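You operate a simulated robot arm through the tools that you are given. There is no shell and no other tool. Be economical: measure what you need, move in short steps, check, and stop when the job is done.

You are at the controls of a simulated robot arm. One attempt, no reset.

Task
Move each folder to the rack slot that bears its word.
Fine: the unmarked slot ends empty.

It is judged by the outcome, as a careful person would: the job done as asked, and still so three seconds after it is handed in. It fails if anything else is knocked over, pushed out of place, dropped, spilled or broken.

Robot
A 7-joint arm with a two-finger parallel gripper, fixed in place. Base frame: the origin is at the foot of the arm, x ahead of it, y to its left, z up; the work surface is at about z = 0. Units: m, degrees, N and s.
With the tool pointing down near the work surface it reaches from about 0.24 to 0.62 m from the base axis. Its first joint turns from -66.0 to 66.0 degrees. Payload 2.6 kg.
Tool frame: the origin (TCP) lies between the finger pads and is the grasp point; the fingertips stand 0.03 m ahead of it; z points along the fingers, y is the line along which they close. Largest opening 0.094 m; finger width 0.028, thickness 0.01; the body of the gripper, 0.05 by 0.096 m, starts 0.055 m behind the TCP.
Orientation is that of the tool frame in the base frame, as [roll, pitch, yaw] about the fixed x, y, z axes, in that order (R = Rz(yaw) Ry(pitch) Rx(roll)). With the fingers straight down and closing along the base's y, the tool's x points along the base's -x, its y along +y and its z along -z.

Tools
- The arm moves only by the tool arm_command. Its argument "increments" is one flat list of numbers, 7 for each row, row after row: the shift along the tool's x, y, z in units of 50 mm (1.0 is 50 mm), then the turn, a rotation vector about the tool's x, y, z in units of 8 degrees (1.0 is 8 degrees), then the finger opening in m, from 0 to 0.094. In form: [tx, ty, tz, ax, ay, az, hand, tx, ty, tz, ax, ay, az, hand, ...]. A call has 1 to 20 rows; each row shifts and turns the commanded pose from where the row before left it, along the tool's axes as they then stand. A call with a number of a shift or a turn outside -1 to 1 is refused whole. Rows are played at 5 a second. More than 0.05 m and 8.6 degrees between two rows, or a gripper value outside its range, and nothing of the call is played. Where a pose cannot be reached the arm comes as near as it can. A force on the tool above 40 N (or 10 N above the force at the start of the call, whichever is more), or a blocked arm, ends the call early, and 0.2 s more pass. The fingers move at their own pace (about 0.072 m/s each) and stop on an object; they squeeze with about 28 N. The grip force told is the motor's: it shows also when the fingers shut on nothing. Time passes only in rows, and 0.2 s behind the last, so rows that do not move let the fingers close. It gives the time, the measured TCP pose, the force on the tool (base axes), the opening and the grip force at its end, in the units of the frame above (readings bear some noise).
- Cameras (640 x 400 px; columns grow to the right, rows downward): "scene" is fixed at [0.0384, 0.4535, 0.5543]; the picture's right is [-0.45, -0.89, 0.00], its down [-0.66, 0.33, -0.67] and it looks along [0.60, -0.30, -0.74] (base axes); focal length 280 px, centre (320, 200). "wrist" rides on the gripper at [-0.037, 0, -0.058] in the tool frame; the picture's right is [0.00, -1.00, 0.00], its down [0.97, 0.00, -0.24] and it looks along [0.24, 0.00, 0.97] (tool axes); focal length 218 px, centre (320, 200).
- grab_frame(camera): a new picture of that camera. The clock stands still meanwhile.
- pixel_to_xyz(camera, pixels): for up to 12 pixels [column, row] of the newest picture of that camera ("zoom" is the newest enlarged one), the place [x, y, z] in the base frame of the surface seen there, good to about 0.002 m, but the place of the scene camera against the robot may be out by one fixed shift of up to 0.025 m in any direction. The clock stands still meanwhile.
- enlarge(camera, box): a new picture of the part [left, top, right, bottom] of that camera's present view, enlarged. The clock stands still meanwhile.
- job_done(): hands the job in; it is judged then, once.

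Work in short steps. Measure before you move; look again where a grasp or a placing could have gone wrong, and mend it. You have 80 turns and 46 pictures in all, those below and enlarged ones among them. Open the gripper and draw the arm clear of the work before you hand the job in, unless the task says otherwise; then end with one line.

The tools are called after "Request:" by a JSON object that holds its "op" and its "data". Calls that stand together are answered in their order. arm_command: Moves the arm, as the interface text tells. Its arguments: {"type":"object","properties":{"increments":{"type":"array","items":{"type":"number"}}},"required":["increments"]} The other tools are called the same way: grab_frame (camera) takes a picture; pixel_to_xyz (camera, pixels) gives the place of the surface under pixels of a picture; enlarge (camera, box) takes an enlarged picture of a part of a camera's view; job_done () hands the job in.

At the start:

```text
time: 0.0
tcp_pos: [0.3287, 0.2206, 0.3125]
tool_rot: [180.0, 0.0, -179.8]
force: [1.0, -0.3, 0.6]
width: 0.0939
grasp_force: 0.0
```

scene: 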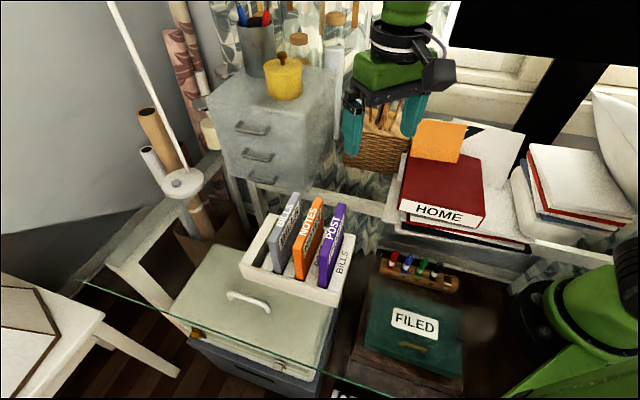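
wrist: 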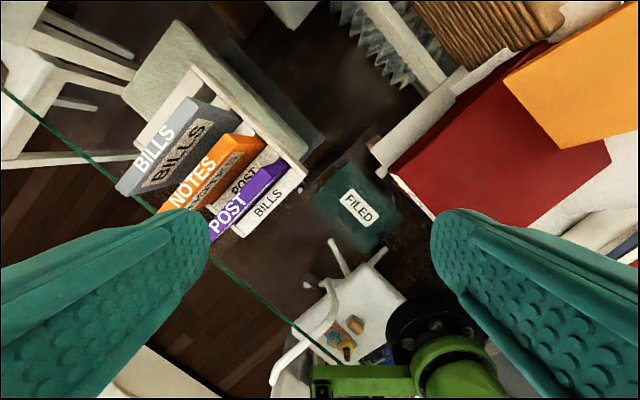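

The rack with three folders sits around scene (300,255). I enlarge it in both views to read the slot labels.

Request:
{"op": "enlarge", "data": {"camera": "scene", "box": [220, 180, 380, 320]}}

Request:
{"op": "enlarge", "data": {"camera": "wrist", "box": [100, 60, 320, 250]}}

```text
2.86 times, centred on (300, 250) of scene
```

zoom: 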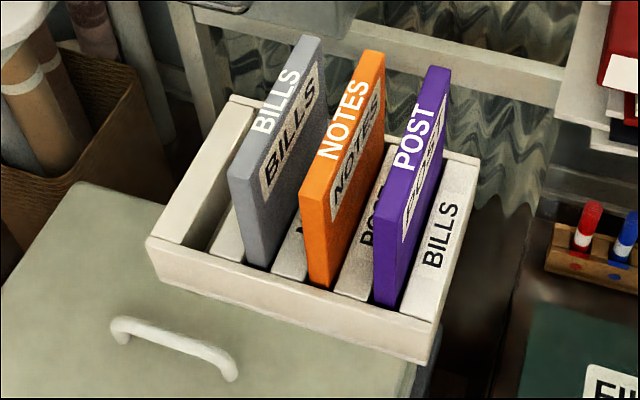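

```text
2.11 times, centred on (210, 155) of wrist
```

zoom: 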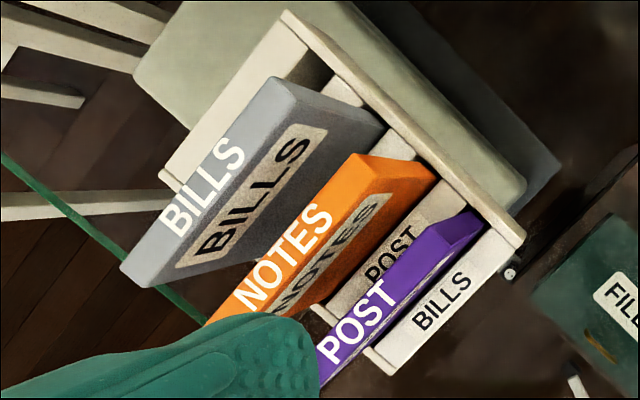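

Slot strips read, from left: blank, N…, POST, BILLS, so each label seems to be right of its slot. The folders need cycling via the empty left slot. I measure folder tops and rack points in the zoom (wrist).

Request:
{"op": "pixel_to_xyz", "data": {"camera": "zoom", "pixels": [[278, 85], [130, 262], [320, 92], [165, 280], [355, 160], [425, 175], [470, 218], [290, 18], [515, 230], [445, 290], [340, 92], [290, 55]]}}

Request:
{"op": "pixel_to_xyz", "data": {"camera": "scene", "pixels": [[296, 196], [278, 238], [313, 203], [295, 246], [327, 207], [315, 250], [335, 270], [310, 285], [270, 225], [258, 255]]}}

```text
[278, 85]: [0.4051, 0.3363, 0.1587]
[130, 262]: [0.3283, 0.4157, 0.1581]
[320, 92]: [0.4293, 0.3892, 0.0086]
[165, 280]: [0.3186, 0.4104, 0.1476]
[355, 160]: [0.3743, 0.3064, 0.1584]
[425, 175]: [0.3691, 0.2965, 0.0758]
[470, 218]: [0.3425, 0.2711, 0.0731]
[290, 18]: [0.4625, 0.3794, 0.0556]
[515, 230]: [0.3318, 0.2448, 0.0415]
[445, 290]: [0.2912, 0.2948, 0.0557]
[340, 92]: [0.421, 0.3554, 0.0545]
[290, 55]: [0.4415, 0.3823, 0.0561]
```

```text
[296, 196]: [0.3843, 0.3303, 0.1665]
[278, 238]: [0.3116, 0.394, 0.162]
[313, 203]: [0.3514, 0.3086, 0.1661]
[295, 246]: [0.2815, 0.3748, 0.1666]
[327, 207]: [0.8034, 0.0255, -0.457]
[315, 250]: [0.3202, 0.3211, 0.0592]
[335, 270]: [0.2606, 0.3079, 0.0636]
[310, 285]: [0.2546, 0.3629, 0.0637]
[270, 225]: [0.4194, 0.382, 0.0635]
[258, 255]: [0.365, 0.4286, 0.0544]
```

Gray folder's top runs (0.405,0.336)→(0.328,0.416), z 0.158, rack turned about 45°. I move above the rack at the same height and turn 44° so the fingers close across the folders.

Request:
{"op": "arm_command", "data": {"increments": [-0.2, 0.8, 0, 0, 0, 0, 0.094, -0.2, 0.8, 0, 0, 0, 0, 0.094, -0.2, 0.8, 0, 0, 0, 0, 0.094, 0, 0, 0, 0, 0, 0.92, 0.094, 0, 0, 0, 0, 0, 0.92, 0.094, 0, 0, 0, 0, 0, 0.92, 0.094, 0, 0, 0, 0, 0, 0.92, 0.094, 0, 0, 0, 0, 0, 0.92, 0.094, 0, 0, 0, 0, 0, 0.9, 0.094, 0, 0, 0, 0, 0, 0, 0.094]}}

Request:
{"op": "grab_frame", "data": {"camera": "wrist"}}

```text
time: 2.2
tcp_pos: [0.3578, 0.3399, 0.3132]
tool_rot: [180.0, 0.0, 136.1]
force: [-0.3, 0.6, -0.1]
width: 0.0941
grasp_force: 0.1
```

```text
41 pictures are left
```

wrist: 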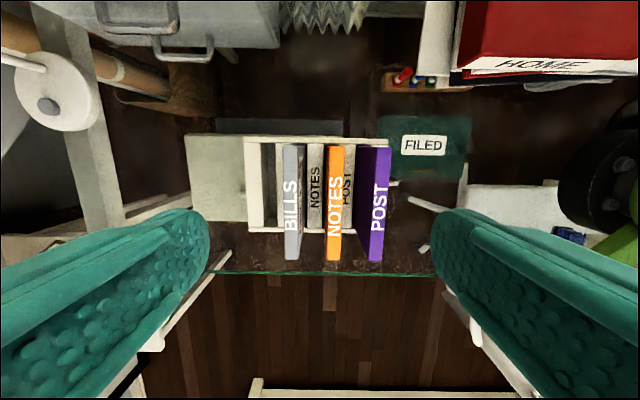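

The view is nearly square with the rack: folder tops at columns about 292, 335, 375. I enlarge to measure.

Request:
{"op": "enlarge", "data": {"camera": "wrist", "box": [230, 120, 410, 270]}}

```text
2.67 times, centred on (320, 195) of wrist
```

zoom: 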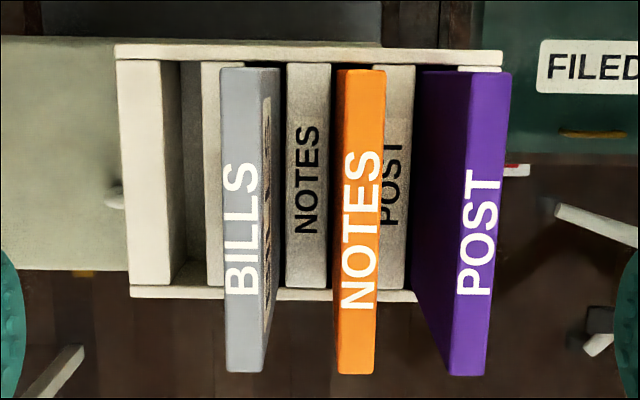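

Request:
{"op": "pixel_to_xyz", "data": {"camera": "zoom", "pixels": [[226, 80], [266, 80], [230, 360], [260, 360], [342, 80], [380, 80], [342, 360], [371, 360], [470, 85], [506, 85], [453, 365], [483, 365]]}}

Request:
{"op": "pixel_to_xyz", "data": {"camera": "zoom", "pixels": [[120, 80], [157, 80], [206, 80], [205, 270], [180, 80], [290, 80], [328, 80], [290, 270], [325, 270], [410, 80], [402, 270], [190, 170]]}}

Request:
{"op": "pixel_to_xyz", "data": {"camera": "zoom", "pixels": [[440, 200], [425, 100], [430, 320], [272, 200], [270, 110], [118, 48], [500, 55], [135, 291], [410, 295], [134, 250], [172, 250], [470, 67]]}}

```text
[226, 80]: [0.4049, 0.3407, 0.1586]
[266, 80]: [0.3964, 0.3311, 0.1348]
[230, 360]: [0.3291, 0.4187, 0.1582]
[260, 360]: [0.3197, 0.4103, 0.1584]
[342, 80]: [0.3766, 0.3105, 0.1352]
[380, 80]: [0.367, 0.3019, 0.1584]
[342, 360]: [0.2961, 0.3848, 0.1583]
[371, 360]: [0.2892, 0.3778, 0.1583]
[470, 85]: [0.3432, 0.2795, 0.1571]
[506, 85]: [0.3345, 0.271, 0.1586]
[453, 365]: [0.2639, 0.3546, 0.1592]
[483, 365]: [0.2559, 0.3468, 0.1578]
```

```text
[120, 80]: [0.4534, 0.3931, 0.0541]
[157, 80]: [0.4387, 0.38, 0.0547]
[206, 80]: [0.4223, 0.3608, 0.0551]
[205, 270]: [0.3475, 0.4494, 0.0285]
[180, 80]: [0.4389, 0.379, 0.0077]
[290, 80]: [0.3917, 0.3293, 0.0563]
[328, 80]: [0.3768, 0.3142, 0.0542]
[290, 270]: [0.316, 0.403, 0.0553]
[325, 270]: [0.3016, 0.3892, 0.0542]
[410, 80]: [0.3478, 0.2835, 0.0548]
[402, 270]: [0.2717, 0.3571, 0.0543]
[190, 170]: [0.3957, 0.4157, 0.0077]
```

```text
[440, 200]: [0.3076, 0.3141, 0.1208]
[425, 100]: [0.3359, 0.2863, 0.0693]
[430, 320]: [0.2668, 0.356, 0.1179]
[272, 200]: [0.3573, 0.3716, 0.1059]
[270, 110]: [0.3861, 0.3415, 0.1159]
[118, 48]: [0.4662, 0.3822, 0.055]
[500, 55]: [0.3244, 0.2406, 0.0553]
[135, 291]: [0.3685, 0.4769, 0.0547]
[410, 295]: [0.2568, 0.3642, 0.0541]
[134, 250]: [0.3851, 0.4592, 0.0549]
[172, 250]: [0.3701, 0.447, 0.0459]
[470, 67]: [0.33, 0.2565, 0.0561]
```

Rack is at 45°; along its normal s=(x+y)/√2 the slot centres are about 0.565 (blank), 0.521 (NOTES), 0.477 (POST), 0.433 (BILLS); the folders are ~0.014 thick, tops at 0.158. I align above the gray folder (s 0.5215, t 0.010), narrow to 0.036 and come down partly.

Request:
{"op": "arm_command", "data": {"increments": [0, 0, 0, 0, 0, 0.14, 0.036, 0.454, 0.562, 0, 0, 0, 0, 0.036, 0, 0, 0.8, 0, 0, 0, 0.036, 0, 0, 0.7, 0, 0, 0, 0.036, 0, 0, 0, 0, 0, 0, 0.036]}}

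Request:
{"op": "grab_frame", "data": {"camera": "wrist"}}

```text
time: 3.4
tcp_pos: [0.3635, 0.3748, 0.2359]
tool_rot: [179.9, -0.2, 135.1]
force: [0.1, 0.4, 0.0]
width: 0.036
grasp_force: 0.0
```

```text
39 pictures are left
```

wrist: 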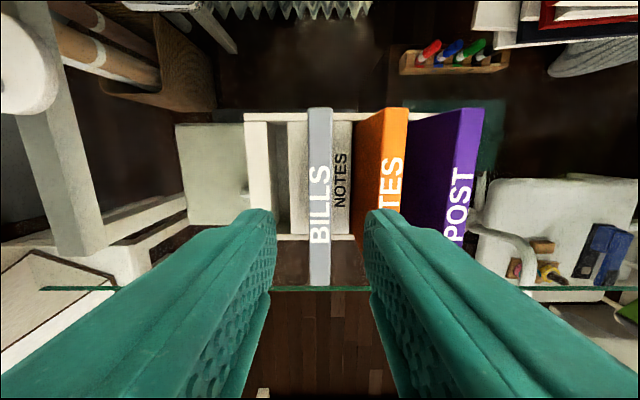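

The gray folder is centred at column 320 between the fingers (275–366), and the strip left of it is blank. I go down 0.1 m and close.

Request:
{"op": "arm_command", "data": {"increments": [0, 0, 0.5, 0, 0, 0, 0.036, 0, 0, 0.5, 0, 0, 0, 0.036, 0, 0, 0.5, 0, 0, 0, 0.036, 0, 0, 0.5, 0, 0, 0, 0.036, 0, 0, 0, 0, 0, 0, 0.036, 0, 0, 0, 0, 0, 0, 0.0, 0, 0, 0, 0, 0, 0, 0.0, 0, 0, 0, 0, 0, 0, 0.0]}}

```text
time: 5.2
tcp_pos: [0.3621, 0.3748, 0.1358]
tool_rot: [180.0, 0.0, 135.0]
force: [1.1, 0.0, -0.1]
width: 0.0189
grasp_force: 27.9
```

Gripped at width 0.019. I lift 0.065 straight up and check.

Request:
{"op": "arm_command", "data": {"increments": [0, 0, -0.3, 0, 0, 0, 0.0, 0, 0, -0.4, 0, 0, 0, 0.0, 0, 0, -0.4, 0, 0, 0, 0.0, 0, 0, -0.3, 0, 0, 0, 0.0, 0, 0, 0, 0, 0, 0, 0.0]}}

Request:
{"op": "enlarge", "data": {"camera": "scene", "box": [210, 140, 380, 320]}}

Request:
{"op": "grab_frame", "data": {"camera": "wrist"}}

```text
time: 6.4
tcp_pos: [0.362, 0.3756, 0.2082]
tool_rot: [180.0, 0.0, 135.0]
force: [0.2, 0.2, -2.0]
width: 0.0187
grasp_force: 27.8
```

```text
2.22 times, centred on (295, 230) of scene
```

zoom: 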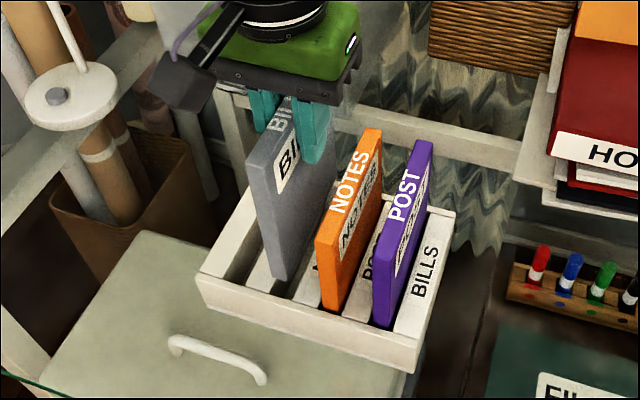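

```text
37 pictures are left
```

wrist: 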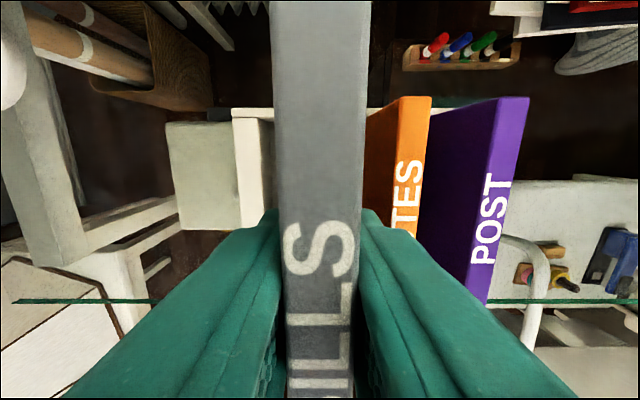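

Folder clear of the rack. Before placing, I enlarge the empty slots to measure their edges.

Request:
{"op": "enlarge", "data": {"camera": "scene", "box": [255, 230, 335, 280]}}

```text
8.00 times, centred on (295, 255) of scene
```

zoom: 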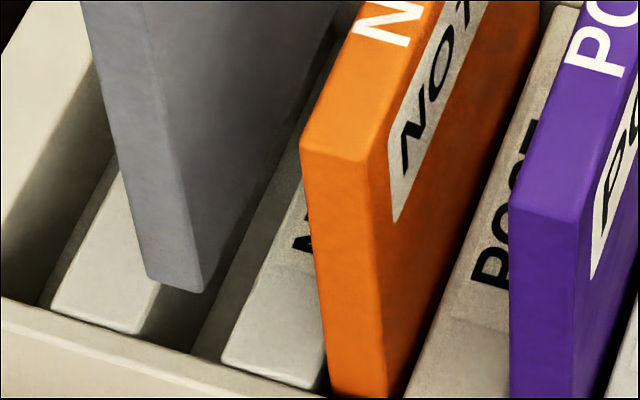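

Request:
{"op": "pixel_to_xyz", "data": {"camera": "zoom", "pixels": [[6, 225], [30, 182], [62, 298], [100, 225], [138, 322], [152, 300], [230, 350], [270, 275], [306, 140], [365, 158], [515, 205], [575, 220]]}}

```text
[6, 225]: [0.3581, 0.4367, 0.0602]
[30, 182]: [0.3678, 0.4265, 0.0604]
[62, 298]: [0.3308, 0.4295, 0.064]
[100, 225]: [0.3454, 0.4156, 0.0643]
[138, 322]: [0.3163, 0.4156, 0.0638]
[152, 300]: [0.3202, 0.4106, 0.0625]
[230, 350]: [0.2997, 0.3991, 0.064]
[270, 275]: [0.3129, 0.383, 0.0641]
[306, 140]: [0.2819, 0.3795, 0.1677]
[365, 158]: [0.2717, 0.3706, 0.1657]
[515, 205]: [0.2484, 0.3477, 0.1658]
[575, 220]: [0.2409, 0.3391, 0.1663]
```

Slots are ~0.023 wide, spacing 0.0443. I shift +0.0443 along tool y to above the blank slot.

Request:
{"op": "arm_command", "data": {"increments": [0, 0.443, 0, 0, 0, 0, 0.0, 0, 0.443, 0, 0, 0, 0, 0.0, 0, 0, 0, 0, 0, 0, 0.0, 0, 0, 0, 0, 0, 0, 0.0]}}

Request:
{"op": "enlarge", "data": {"camera": "scene", "box": [240, 180, 360, 280]}}

```text
time: 7.4
tcp_pos: [0.3928, 0.4073, 0.204]
tool_rot: [180.0, -0.1, 135.0]
force: [0.1, -0.4, -1.1]
width: 0.019
grasp_force: 28.0
```

```text
4.00 times, centred on (300, 230) of scene
```

zoom: 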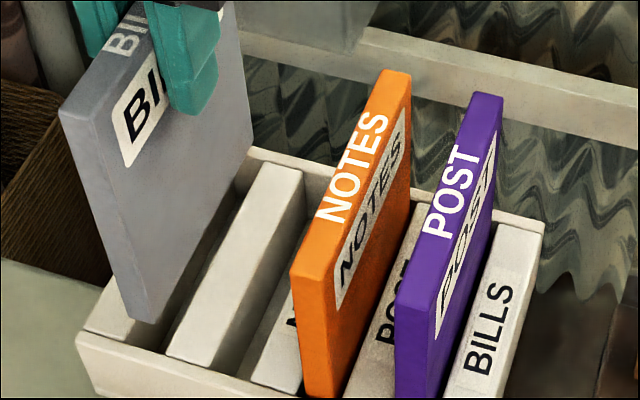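

Strip 1 is unlabelled, confirming the scheme; folder at s 0.566, over the blank slot. I lower 0.07 m to the original height.

Request:
{"op": "arm_command", "data": {"increments": [0, 0, 0.25, 0, 0, 0, 0.0, 0, 0, 0.25, 0, 0, 0, 0.0, 0, 0, 0.25, 0, 0, 0, 0.0, 0, 0, 0.25, 0, 0, 0, 0.0, 0, 0, 0.25, 0, 0, 0, 0.0, 0, 0, 0.13, 0, 0, 0, 0.0, 0, 0, 0, 0, 0, 0, 0.0]}}

Request:
{"op": "enlarge", "data": {"camera": "scene", "box": [230, 180, 350, 280]}}

```text
time: 9.0
tcp_pos: [0.3933, 0.4071, 0.1383]
tool_rot: [-180.0, 0.1, 134.9]
force: [0.8, 0.4, -1.4]
width: 0.0189
grasp_force: 28.3
```

```text
4.00 times, centred on (290, 230) of scene
```

zoom: 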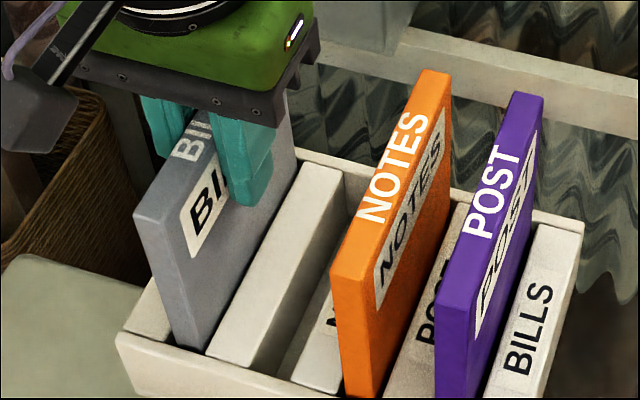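

It is in the slot with no contact force. I lower 2 mm more, open to 0.036, rise 0.1 and shift −0.0888 to above the orange folder.

Request:
{"op": "arm_command", "data": {"increments": [0, 0, 0.04, 0, 0, 0, 0.0, 0, 0, 0, 0, 0, 0, 0.036, 0, 0, 0, 0, 0, 0, 0.036, 0, 0, -0.3, 0, 0, 0, 0.036, 0, 0, -0.7, 0, 0, 0, 0.036, 0, 0, -1.0, 0, 0, 0, 0.036, 0, -0.89, 0, 0, 0, 0, 0.036, 0, -0.886, 0, 0, 0, 0, 0.036, 0, 0, 0, 0, 0, 0, 0.036, 0, 0, 0, 0, 0, 0, 0.036]}}

Request:
{"op": "grab_frame", "data": {"camera": "wrist"}}

```text
time: 11.2
tcp_pos: [0.3307, 0.342, 0.2364]
tool_rot: [-180.0, 0.0, 134.9]
force: [-0.2, 0.0, -0.2]
width: 0.0362
grasp_force: 0.0
```

```text
33 pictures are left
```

wrist: 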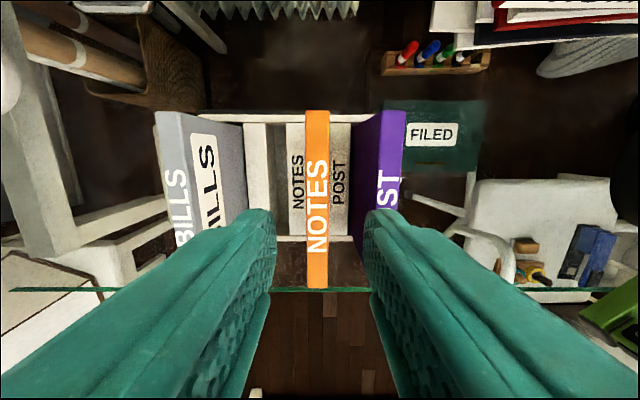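

Orange is at columns 305–330, about 1.5 mm left of the finger centre. I shift +1.5 mm, go down 0.1 m, close, and lift 0.07.

Request:
{"op": "arm_command", "data": {"increments": [0, 0.03, 0.5, 0, 0, 0, 0.036, 0, 0, 0.5, 0, 0, 0, 0.036, 0, 0, 0.5, 0, 0, 0, 0.036, 0, 0, 0.5, 0, 0, 0, 0.036, 0, 0, 0, 0, 0, 0, 0.036, 0, 0, 0, 0, 0, 0, 0.0, 0, 0, 0, 0, 0, 0, 0.0, 0, 0, 0, 0, 0, 0, 0.0]}}

Request:
{"op": "arm_command", "data": {"increments": [0, 0, -0.3, 0, 0, 0, 0.0, 0, 0, -0.4, 0, 0, 0, 0.0, 0, 0, -0.4, 0, 0, 0, 0.0, 0, 0, -0.3, 0, 0, 0, 0.0, 0, 0, 0, 0, 0, 0, 0.0, 0, 0, 0, 0, 0, 0, 0.0]}}

Request:
{"op": "enlarge", "data": {"camera": "scene", "box": [230, 160, 370, 290]}}

```text
time: 13.0
tcp_pos: [0.3302, 0.3441, 0.134]
tool_rot: [180.0, -0.1, 135.0]
force: [0.4, 0.1, -0.1]
width: 0.0191
grasp_force: 28.1
```

```text
time: 14.4
tcp_pos: [0.3305, 0.3453, 0.2066]
tool_rot: [180.0, -0.1, 135.0]
force: [-0.1, -0.6, -1.2]
width: 0.019
grasp_force: 27.8
```

```text
3.08 times, centred on (300, 225) of scene
```

zoom: 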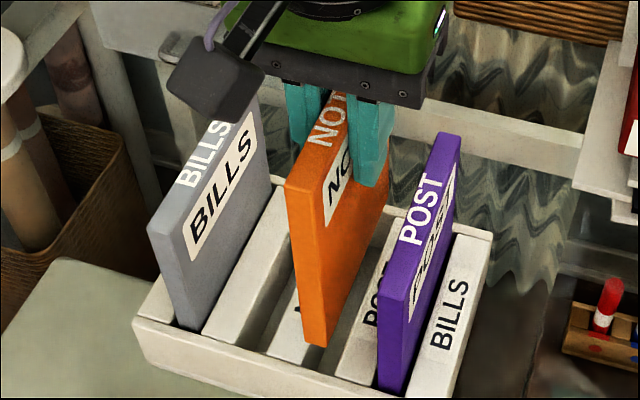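

Orange lifted cleanly, s ≈ 0.477. I shift +0.0443 to the NOTES slot (freed) and lower 0.07.

Request:
{"op": "arm_command", "data": {"increments": [0, 0.443, 0, 0, 0, 0, 0.0, 0, 0.443, 0, 0, 0, 0, 0.0, 0, 0, 0, 0, 0, 0, 0.0, 0, 0, 0, 0, 0, 0, 0.0]}}

Request:
{"op": "arm_command", "data": {"increments": [0, 0, 0.25, 0, 0, 0, 0.0, 0, 0, 0.25, 0, 0, 0, 0.0, 0, 0, 0.25, 0, 0, 0, 0.0, 0, 0, 0.25, 0, 0, 0, 0.0, 0, 0, 0.25, 0, 0, 0, 0.0, 0, 0, 0.13, 0, 0, 0, 0.0, 0, 0, 0, 0, 0, 0, 0.0]}}

Request:
{"op": "enlarge", "data": {"camera": "scene", "box": [230, 160, 370, 290]}}

```text
time: 15.4
tcp_pos: [0.3638, 0.3765, 0.2081]
tool_rot: [180.0, 0.0, 134.9]
force: [0.0, 0.3, -1.2]
width: 0.0188
grasp_force: 28.7
```

```text
time: 17.0
tcp_pos: [0.3637, 0.376, 0.1354]
tool_rot: [-180.0, 0.0, 135.0]
force: [-0.1, 0.1, -1.1]
width: 0.0189
grasp_force: 27.9
```

```text
3.08 times, centred on (300, 225) of scene
```

zoom: 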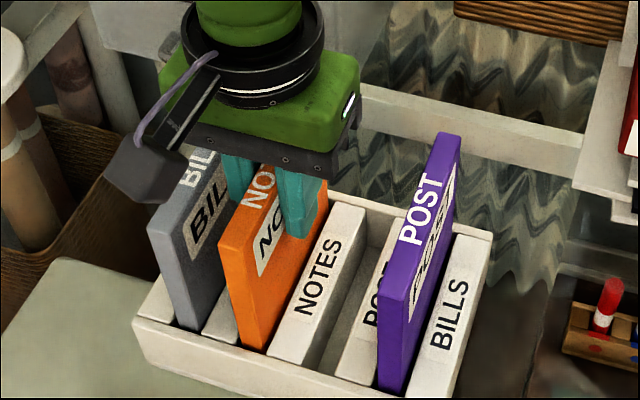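

NOTES is seated beside its label. I lower 2 mm, release, rise and shift −0.0888 to above POST.

Request:
{"op": "arm_command", "data": {"increments": [0, 0, 0.04, 0, 0, 0, 0.0, 0, 0, 0, 0, 0, 0, 0.036, 0, 0, 0, 0, 0, 0, 0.036, 0, 0, -0.3, 0, 0, 0, 0.036, 0, 0, -0.7, 0, 0, 0, 0.036, 0, 0, -1.0, 0, 0, 0, 0.036, 0, -0.89, 0, 0, 0, 0, 0.036, 0, -0.886, 0, 0, 0, 0, 0.036, 0, 0, 0, 0, 0, 0, 0.036, 0, 0, 0, 0, 0, 0, 0.036]}}

Request:
{"op": "grab_frame", "data": {"camera": "wrist"}}

```text
time: 19.2
tcp_pos: [0.2971, 0.3124, 0.2343]
tool_rot: [-180.0, 0.0, 134.9]
force: [-0.4, -0.2, 0.4]
width: 0.036
grasp_force: 0.0
```

```text
30 pictures are left
```

wrist: 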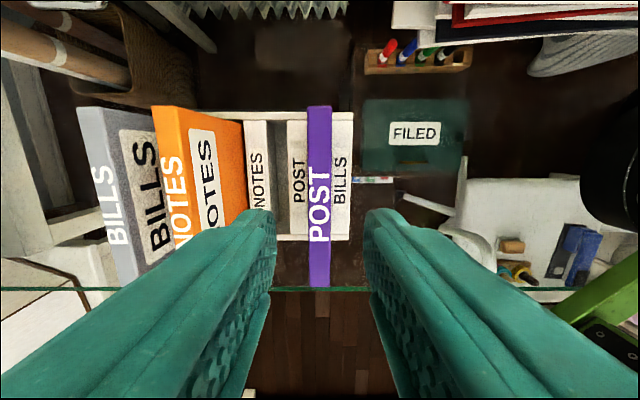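

Purple is centred (307–332). I go down, close and lift 0.07.

Request:
{"op": "arm_command", "data": {"increments": [0, 0, 0.5, 0, 0, 0, 0.036, 0, 0, 0.5, 0, 0, 0, 0.036, 0, 0, 0.5, 0, 0, 0, 0.036, 0, 0, 0.5, 0, 0, 0, 0.036, 0, 0, 0, 0, 0, 0, 0.036, 0, 0, 0, 0, 0, 0, 0.0, 0, 0, 0, 0, 0, 0, 0.0, 0, 0, 0, 0, 0, 0, 0.0]}}

Request:
{"op": "arm_command", "data": {"increments": [0, 0, -0.3, 0, 0, 0, 0.0, 0, 0, -0.4, 0, 0, 0, 0.0, 0, 0, -0.4, 0, 0, 0, 0.0, 0, 0, -0.3, 0, 0, 0, 0.0, 0, 0, 0, 0, 0, 0, 0.0, 0, 0, 0, 0, 0, 0, 0.0]}}

Request:
{"op": "enlarge", "data": {"camera": "scene", "box": [230, 160, 370, 290]}}

```text
time: 21.0
tcp_pos: [0.2982, 0.3128, 0.1356]
tool_rot: [-180.0, 0.0, 135.0]
force: [-0.2, 0.1, 0.2]
width: 0.019
grasp_force: 27.9
```

```text
time: 22.4
tcp_pos: [0.3003, 0.3126, 0.2044]
tool_rot: [-180.0, 0.0, 135.1]
force: [0.2, -0.1, -0.8]
width: 0.0188
grasp_force: 27.8
```

```text
3.08 times, centred on (300, 225) of scene
```

zoom: 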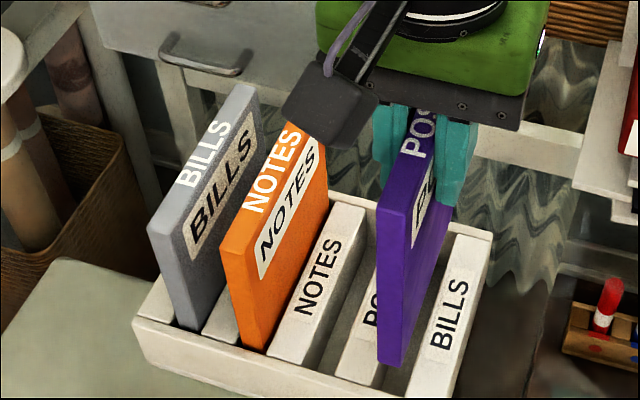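

POST lifted. Shift +0.044 to the POST slot and lower.

Request:
{"op": "arm_command", "data": {"increments": [0, 0.44, 0, 0, 0, 0, 0.0, 0, 0.44, 0, 0, 0, 0, 0.0, 0, 0, 0, 0, 0, 0, 0.0, 0, 0, 0, 0, 0, 0, 0.0]}}

Request:
{"op": "arm_command", "data": {"increments": [0, 0, 0.25, 0, 0, 0, 0.0, 0, 0, 0.25, 0, 0, 0, 0.0, 0, 0, 0.25, 0, 0, 0, 0.0, 0, 0, 0.25, 0, 0, 0, 0.0, 0, 0, 0.25, 0, 0, 0, 0.0, 0, 0, 0.13, 0, 0, 0, 0.0, 0, 0, 0, 0, 0, 0, 0.0]}}

Request:
{"op": "enlarge", "data": {"camera": "scene", "box": [230, 160, 370, 290]}}

```text
time: 23.4
tcp_pos: [0.3309, 0.3441, 0.2033]
tool_rot: [180.0, -0.1, 134.9]
force: [-0.1, 0.8, -1.0]
width: 0.019
grasp_force: 27.8
```

```text
time: 25.0
tcp_pos: [0.3308, 0.3451, 0.1357]
tool_rot: [180.0, 0.0, 135.0]
force: [0.6, -0.3, -0.4]
width: 0.0186
grasp_force: 28.1
```

```text
3.08 times, centred on (300, 225) of scene
```

zoom: 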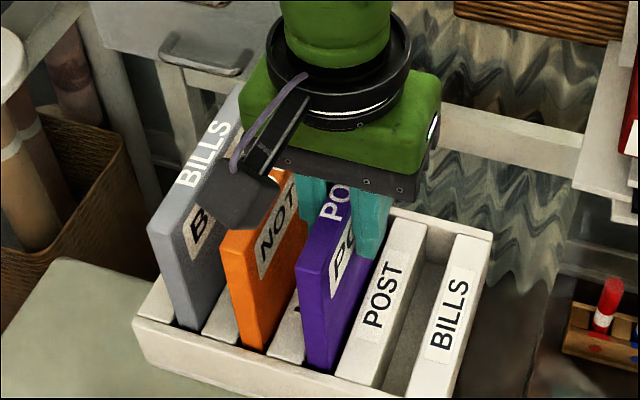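

POST is in place. Release, rise, and shift +0.089 to above the gray BILLS folder.

Request:
{"op": "arm_command", "data": {"increments": [0, 0, 0.04, 0, 0, 0, 0.0, 0, 0, 0, 0, 0, 0, 0.036, 0, 0, 0, 0, 0, 0, 0.036, 0, 0, -0.3, 0, 0, 0, 0.036, 0, 0, -0.7, 0, 0, 0, 0.036, 0, 0, -1.0, 0, 0, 0, 0.036, 0, 0.89, 0, 0, 0, 0, 0.036, 0, 0.88, 0, 0, 0, 0, 0.036, 0, 0, 0, 0, 0, 0, 0.036, 0, 0, 0, 0, 0, 0, 0.036]}}

Request:
{"op": "grab_frame", "data": {"camera": "wrist"}}

```text
time: 27.2
tcp_pos: [0.3946, 0.4071, 0.2343]
tool_rot: [-179.8, 0.1, 135.0]
force: [-0.5, 0.0, 0.7]
width: 0.0361
grasp_force: 0.1
```

```text
27 pictures are left
```

wrist: 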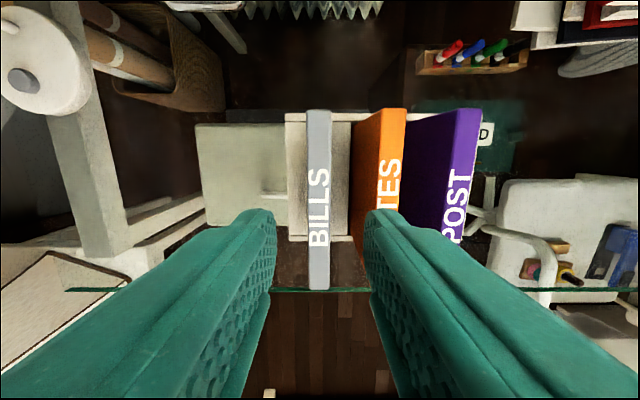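

Gray is centred (307–331). I go down, close, and lift straight up 0.18 so it can pass over the other folders.

Request:
{"op": "arm_command", "data": {"increments": [0, 0, 0.5, 0, 0, 0, 0.036, 0, 0, 0.5, 0, 0, 0, 0.036, 0, 0, 0.5, 0, 0, 0, 0.036, 0, 0, 0.5, 0, 0, 0, 0.036, 0, 0, 0, 0, 0, 0, 0.036, 0, 0, 0, 0, 0, 0, 0.0, 0, 0, 0, 0, 0, 0, 0.0, 0, 0, 0, 0, 0, 0, 0.0]}}

Request:
{"op": "arm_command", "data": {"increments": [0, 0, -0.3, 0, 0, 0, 0.0, 0, 0, -0.4, 0, 0, 0, 0.0, 0, 0, -0.4, 0, 0, 0, 0.0, 0, 0, -0.5, 0, 0, 0, 0.0, 0, 0, -0.5, 0, 0, 0, 0.0, 0, 0, -0.5, 0, 0, 0, 0.0, 0, 0, -0.5, 0, 0, 0, 0.0, 0, 0, -0.5, 0, 0, 0, 0.0, 0, 0, 0, 0, 0, 0, 0.0, 0, 0, 0, 0, 0, 0, 0.0]}}

Request:
{"op": "grab_frame", "data": {"camera": "scene"}}

```text
time: 29.0
tcp_pos: [0.3939, 0.4079, 0.1362]
tool_rot: [-180.0, 0.0, 135.0]
force: [0.9, 0.0, 0.2]
width: 0.019
grasp_force: 27.5
```

```text
time: 31.2
tcp_pos: [0.3837, 0.4042, 0.2951]
tool_rot: [180.0, -0.1, 135.2]
force: [-0.5, 0.2, -1.0]
width: 0.019
grasp_force: 28.2
out of reach, approached as far as the arm can: row 7, 8
```

```text
26 pictures are left
```

scene: 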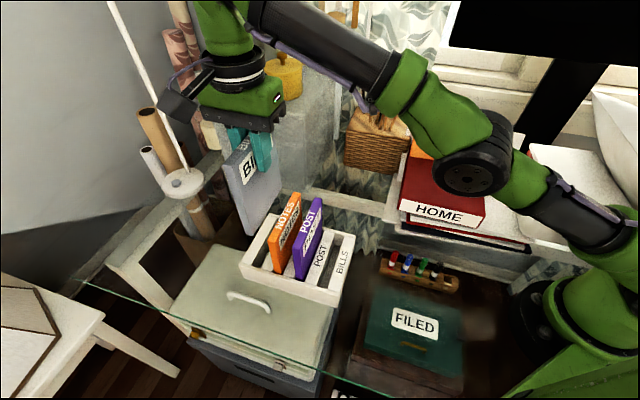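

Reach capped the lift at z 0.295, so the folder's bottom is at ~0.168, only 1 cm above the tops. I move inward a little (s decreasing) to see whether height recovers.

Request:
{"op": "arm_command", "data": {"increments": [0, -0.2, 0, 0, 0, 0, 0.0, 0, -0.2, 0, 0, 0, 0, 0.0, 0, 0, 0, 0, 0, 0, 0.0]}}

```text
time: 32.0
tcp_pos: [0.3804, 0.4006, 0.301]
tool_rot: [-179.9, 0.0, 135.0]
force: [-0.1, -0.6, -1.5]
width: 0.019
grasp_force: 27.5
out of reach, approached as far as the arm can: row 1, 2
```

Height recovers as it comes in (0.301). I continue inward.

Request:
{"op": "arm_command", "data": {"increments": [0, -0.3, 0, 0, 0, 0, 0.0, 0, -0.4, 0, 0, 0, 0, 0.0, 0, -0.4, 0, 0, 0, 0, 0.0, 0, -0.4, 0, 0, 0, 0, 0.0, 0, -0.4, 0, 0, 0, 0, 0.0, 0, -0.36, 0, 0, 0, 0, 0.0, 0, 0, 0, 0, 0, 0, 0.0, 0, 0, 0, 0, 0, 0, 0.0]}}

Request:
{"op": "enlarge", "data": {"camera": "scene", "box": [230, 160, 390, 300]}}

Request:
{"op": "grab_frame", "data": {"camera": "wrist"}}

```text
time: 33.8
tcp_pos: [0.3564, 0.3702, 0.3271]
tool_rot: [180.0, 0.0, 135.0]
force: [-0.1, 0.4, -1.2]
width: 0.019
grasp_force: 28.1
out of reach, approached as far as the arm can: row 1, 2, 3, 4, 5
```

```text
2.86 times, centred on (310, 230) of scene
```

zoom: 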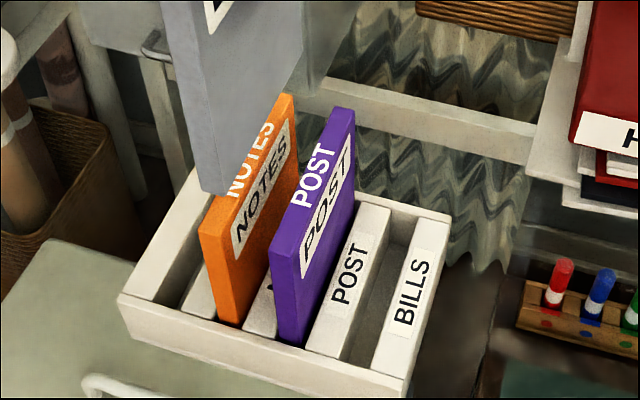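

```text
24 pictures are left
```

wrist: 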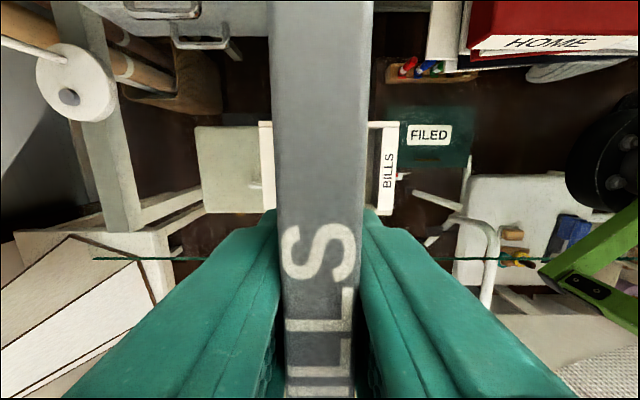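

Now in reach at s 0.514, t 0.010, well above. I shift −0.081 to the BILLS slot.

Request:
{"op": "arm_command", "data": {"increments": [0, -0.4, 0, 0, 0, 0, 0.0, 0, -0.4, 0, 0, 0, 0, 0.0, 0, -0.4, 0, 0, 0, 0, 0.0, 0, -0.416, 0, 0, 0, 0, 0.0, 0, 0, 0, 0, 0, 0, 0.0, 0, 0, 0, 0, 0, 0, 0.0]}}

Request:
{"op": "arm_command", "data": {"increments": [0, 0, 0, 0, 0, 0, 0.0]}}

```text
time: 35.2
tcp_pos: [0.3001, 0.3139, 0.3277]
tool_rot: [180.0, 0.1, 135.0]
force: [0.0, 0.5, -1.2]
width: 0.019
grasp_force: 28.3
```

```text
time: 35.6
tcp_pos: [0.2993, 0.3124, 0.3271]
tool_rot: [180.0, 0.0, 135.0]
force: [-0.1, 0.5, -0.9]
width: 0.0194
grasp_force: 27.8
```

s ≈ 0.433, t ≈ 0.0095: on target. I lower to z ≈ 0.2, just above the rack, and look.

Request:
{"op": "arm_command", "data": {"increments": [0, 0, 0.5, 0, 0, 0, 0.0, 0, 0, 0.5, 0, 0, 0, 0.0, 0, 0, 0.5, 0, 0, 0, 0.0, 0, 0, 0.5, 0, 0, 0, 0.0, 0, 0, 0.5, 0, 0, 0, 0.0, 0, 0, 0, 0, 0, 0, 0.0, 0, 0, 0, 0, 0, 0, 0.0]}}

Request:
{"op": "enlarge", "data": {"camera": "scene", "box": [250, 180, 370, 300]}}

```text
time: 37.2
tcp_pos: [0.299, 0.3126, 0.2009]
tool_rot: [-180.0, 0.0, 135.0]
force: [0.7, 0.6, -0.6]
width: 0.0189
grasp_force: 27.5
```

```text
3.33 times, centred on (310, 240) of scene
```

zoom: 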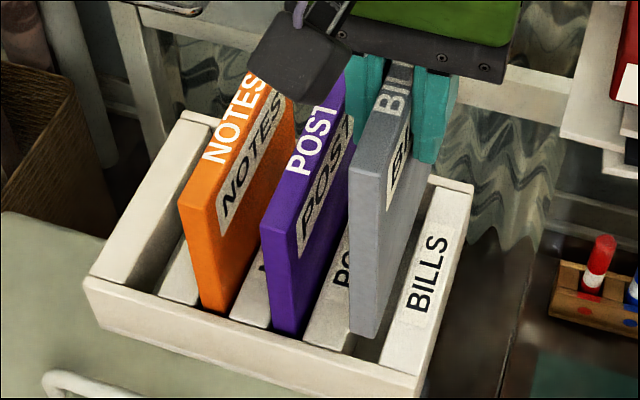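

The gray folder is poised over the BILLS slot as POST had been. I lower 0.065 m slowly.

Request:
{"op": "arm_command", "data": {"increments": [0, 0, 0.25, 0, 0, 0, 0.0, 0, 0, 0.25, 0, 0, 0, 0.0, 0, 0, 0.25, 0, 0, 0, 0.0, 0, 0, 0.25, 0, 0, 0, 0.0, 0, 0, 0.25, 0, 0, 0, 0.0, 0, 0, 0.04, 0, 0, 0, 0.0, 0, 0, 0, 0, 0, 0, 0.0]}}

Request:
{"op": "enlarge", "data": {"camera": "scene", "box": [250, 180, 370, 300]}}

```text
time: 38.8
tcp_pos: [0.2997, 0.3153, 0.1365]
tool_rot: [180.0, 0.0, 135.1]
force: [-0.2, 0.4, -1.9]
width: 0.0189
grasp_force: 27.9
```

```text
3.33 times, centred on (310, 240) of scene
```

zoom: 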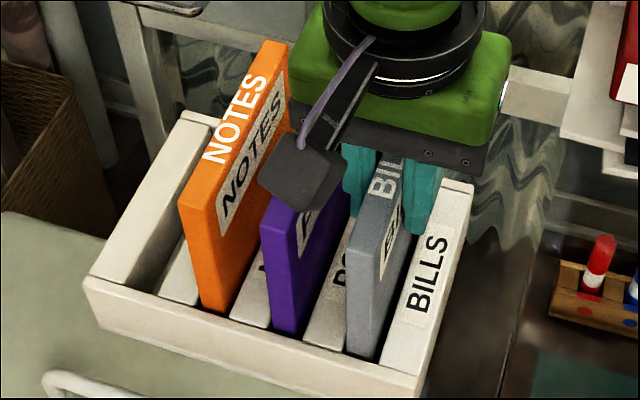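

BILLS is in its slot with no contact load. I lower 2 mm more, release, rise 0.17 and look.

Request:
{"op": "arm_command", "data": {"increments": [0, 0, 0.05, 0, 0, 0, 0.0, 0, 0, 0, 0, 0, 0, 0.036, 0, 0, 0, 0, 0, 0, 0.036, 0, 0, -0.3, 0, 0, 0, 0.036, 0, 0, -0.7, 0, 0, 0, 0.036, 0, 0, -1.0, 0, 0, 0, 0.036, 0, 0, -1.0, 0, 0, 0, 0.036, 0, 0, -0.4, 0, 0, 0, 0.036, 0, 0, 0, 0, 0, 0, 0.036, 0, 0, 0, 0, 0, 0, 0.036]}}

Request:
{"op": "grab_frame", "data": {"camera": "scene"}}

Request:
{"op": "enlarge", "data": {"camera": "scene", "box": [230, 180, 370, 310]}}

Request:
{"op": "grab_frame", "data": {"camera": "wrist"}}

```text
time: 41.0
tcp_pos: [0.2998, 0.3128, 0.3047]
tool_rot: [-180.0, 0.1, 135.0]
force: [-0.3, -0.2, 0.9]
width: 0.036
grasp_force: 0.1
```

```text
21 pictures are left
```

scene: 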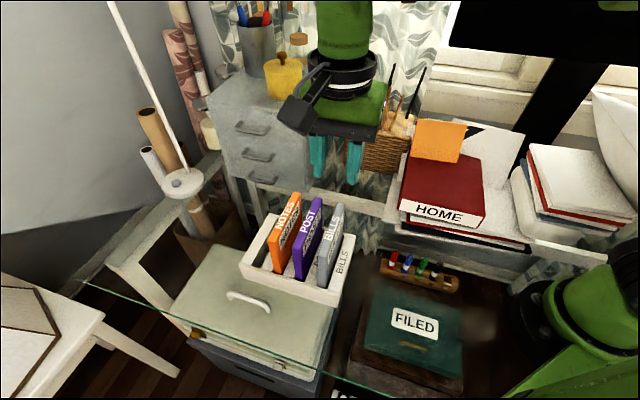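

```text
3.08 times, centred on (300, 245) of scene
```

zoom: 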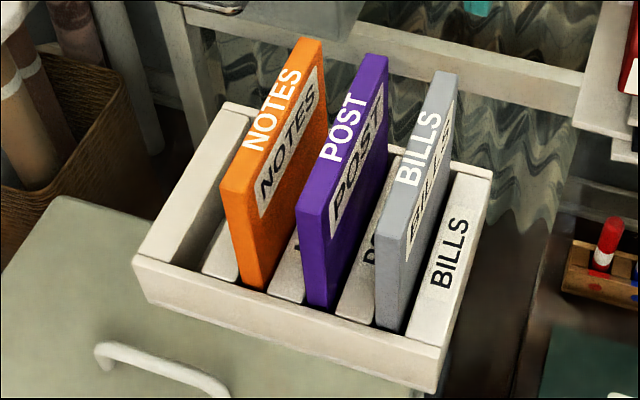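

```text
19 pictures are left
```

wrist: 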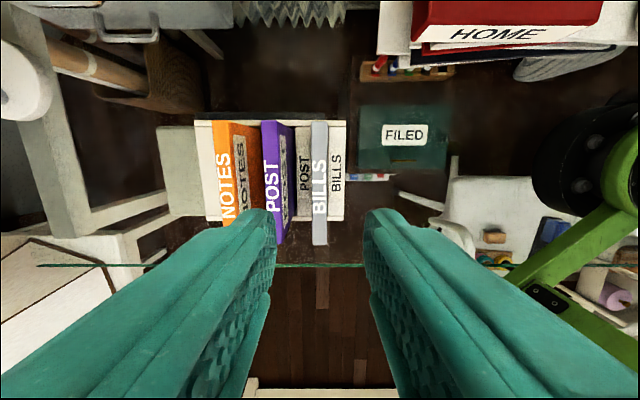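

All three folders stand next to their own labels and the blank slot is empty. I open fully and draw the arm away from above the rack.

Request:
{"op": "arm_command", "data": {"increments": [0, -0.6, 0, 0, 0, 0, 0.094, 0, -0.6, 0, 0, 0, 0, 0.094, -0.6, -0.4, 0, 0, 0, 0, 0.094, -0.6, 0, 0, 0, 0, 0, 0.094, 0, 0, 0, 0, 0, 0, 0.094]}}

Request:
{"op": "grab_frame", "data": {"camera": "scene"}}

```text
time: 42.2
tcp_pos: [0.2841, 0.2142, 0.3049]
tool_rot: [179.9, -0.1, 135.1]
force: [-0.1, 1.0, -0.9]
width: 0.0942
grasp_force: 0.1
```

```text
18 pictures are left
```

scene: 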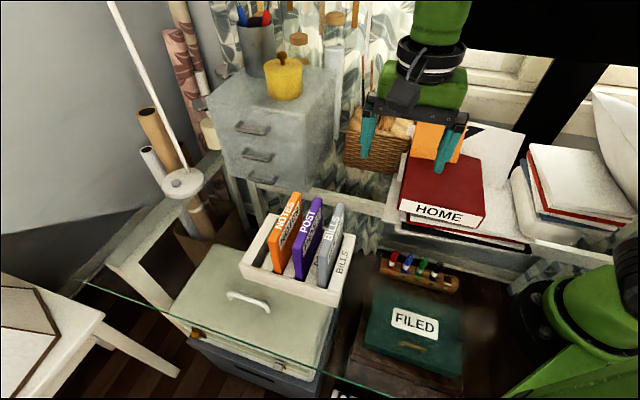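

The arm is clear and the folders stand in place, so I hand it in.

Request:
{"op": "job_done", "data": {}}

```text
The job is handed in.
```

NOTES, POST and BILLS each stand in the slot that bears their word, the unmarked slot is empty, and nothing else was disturbed.
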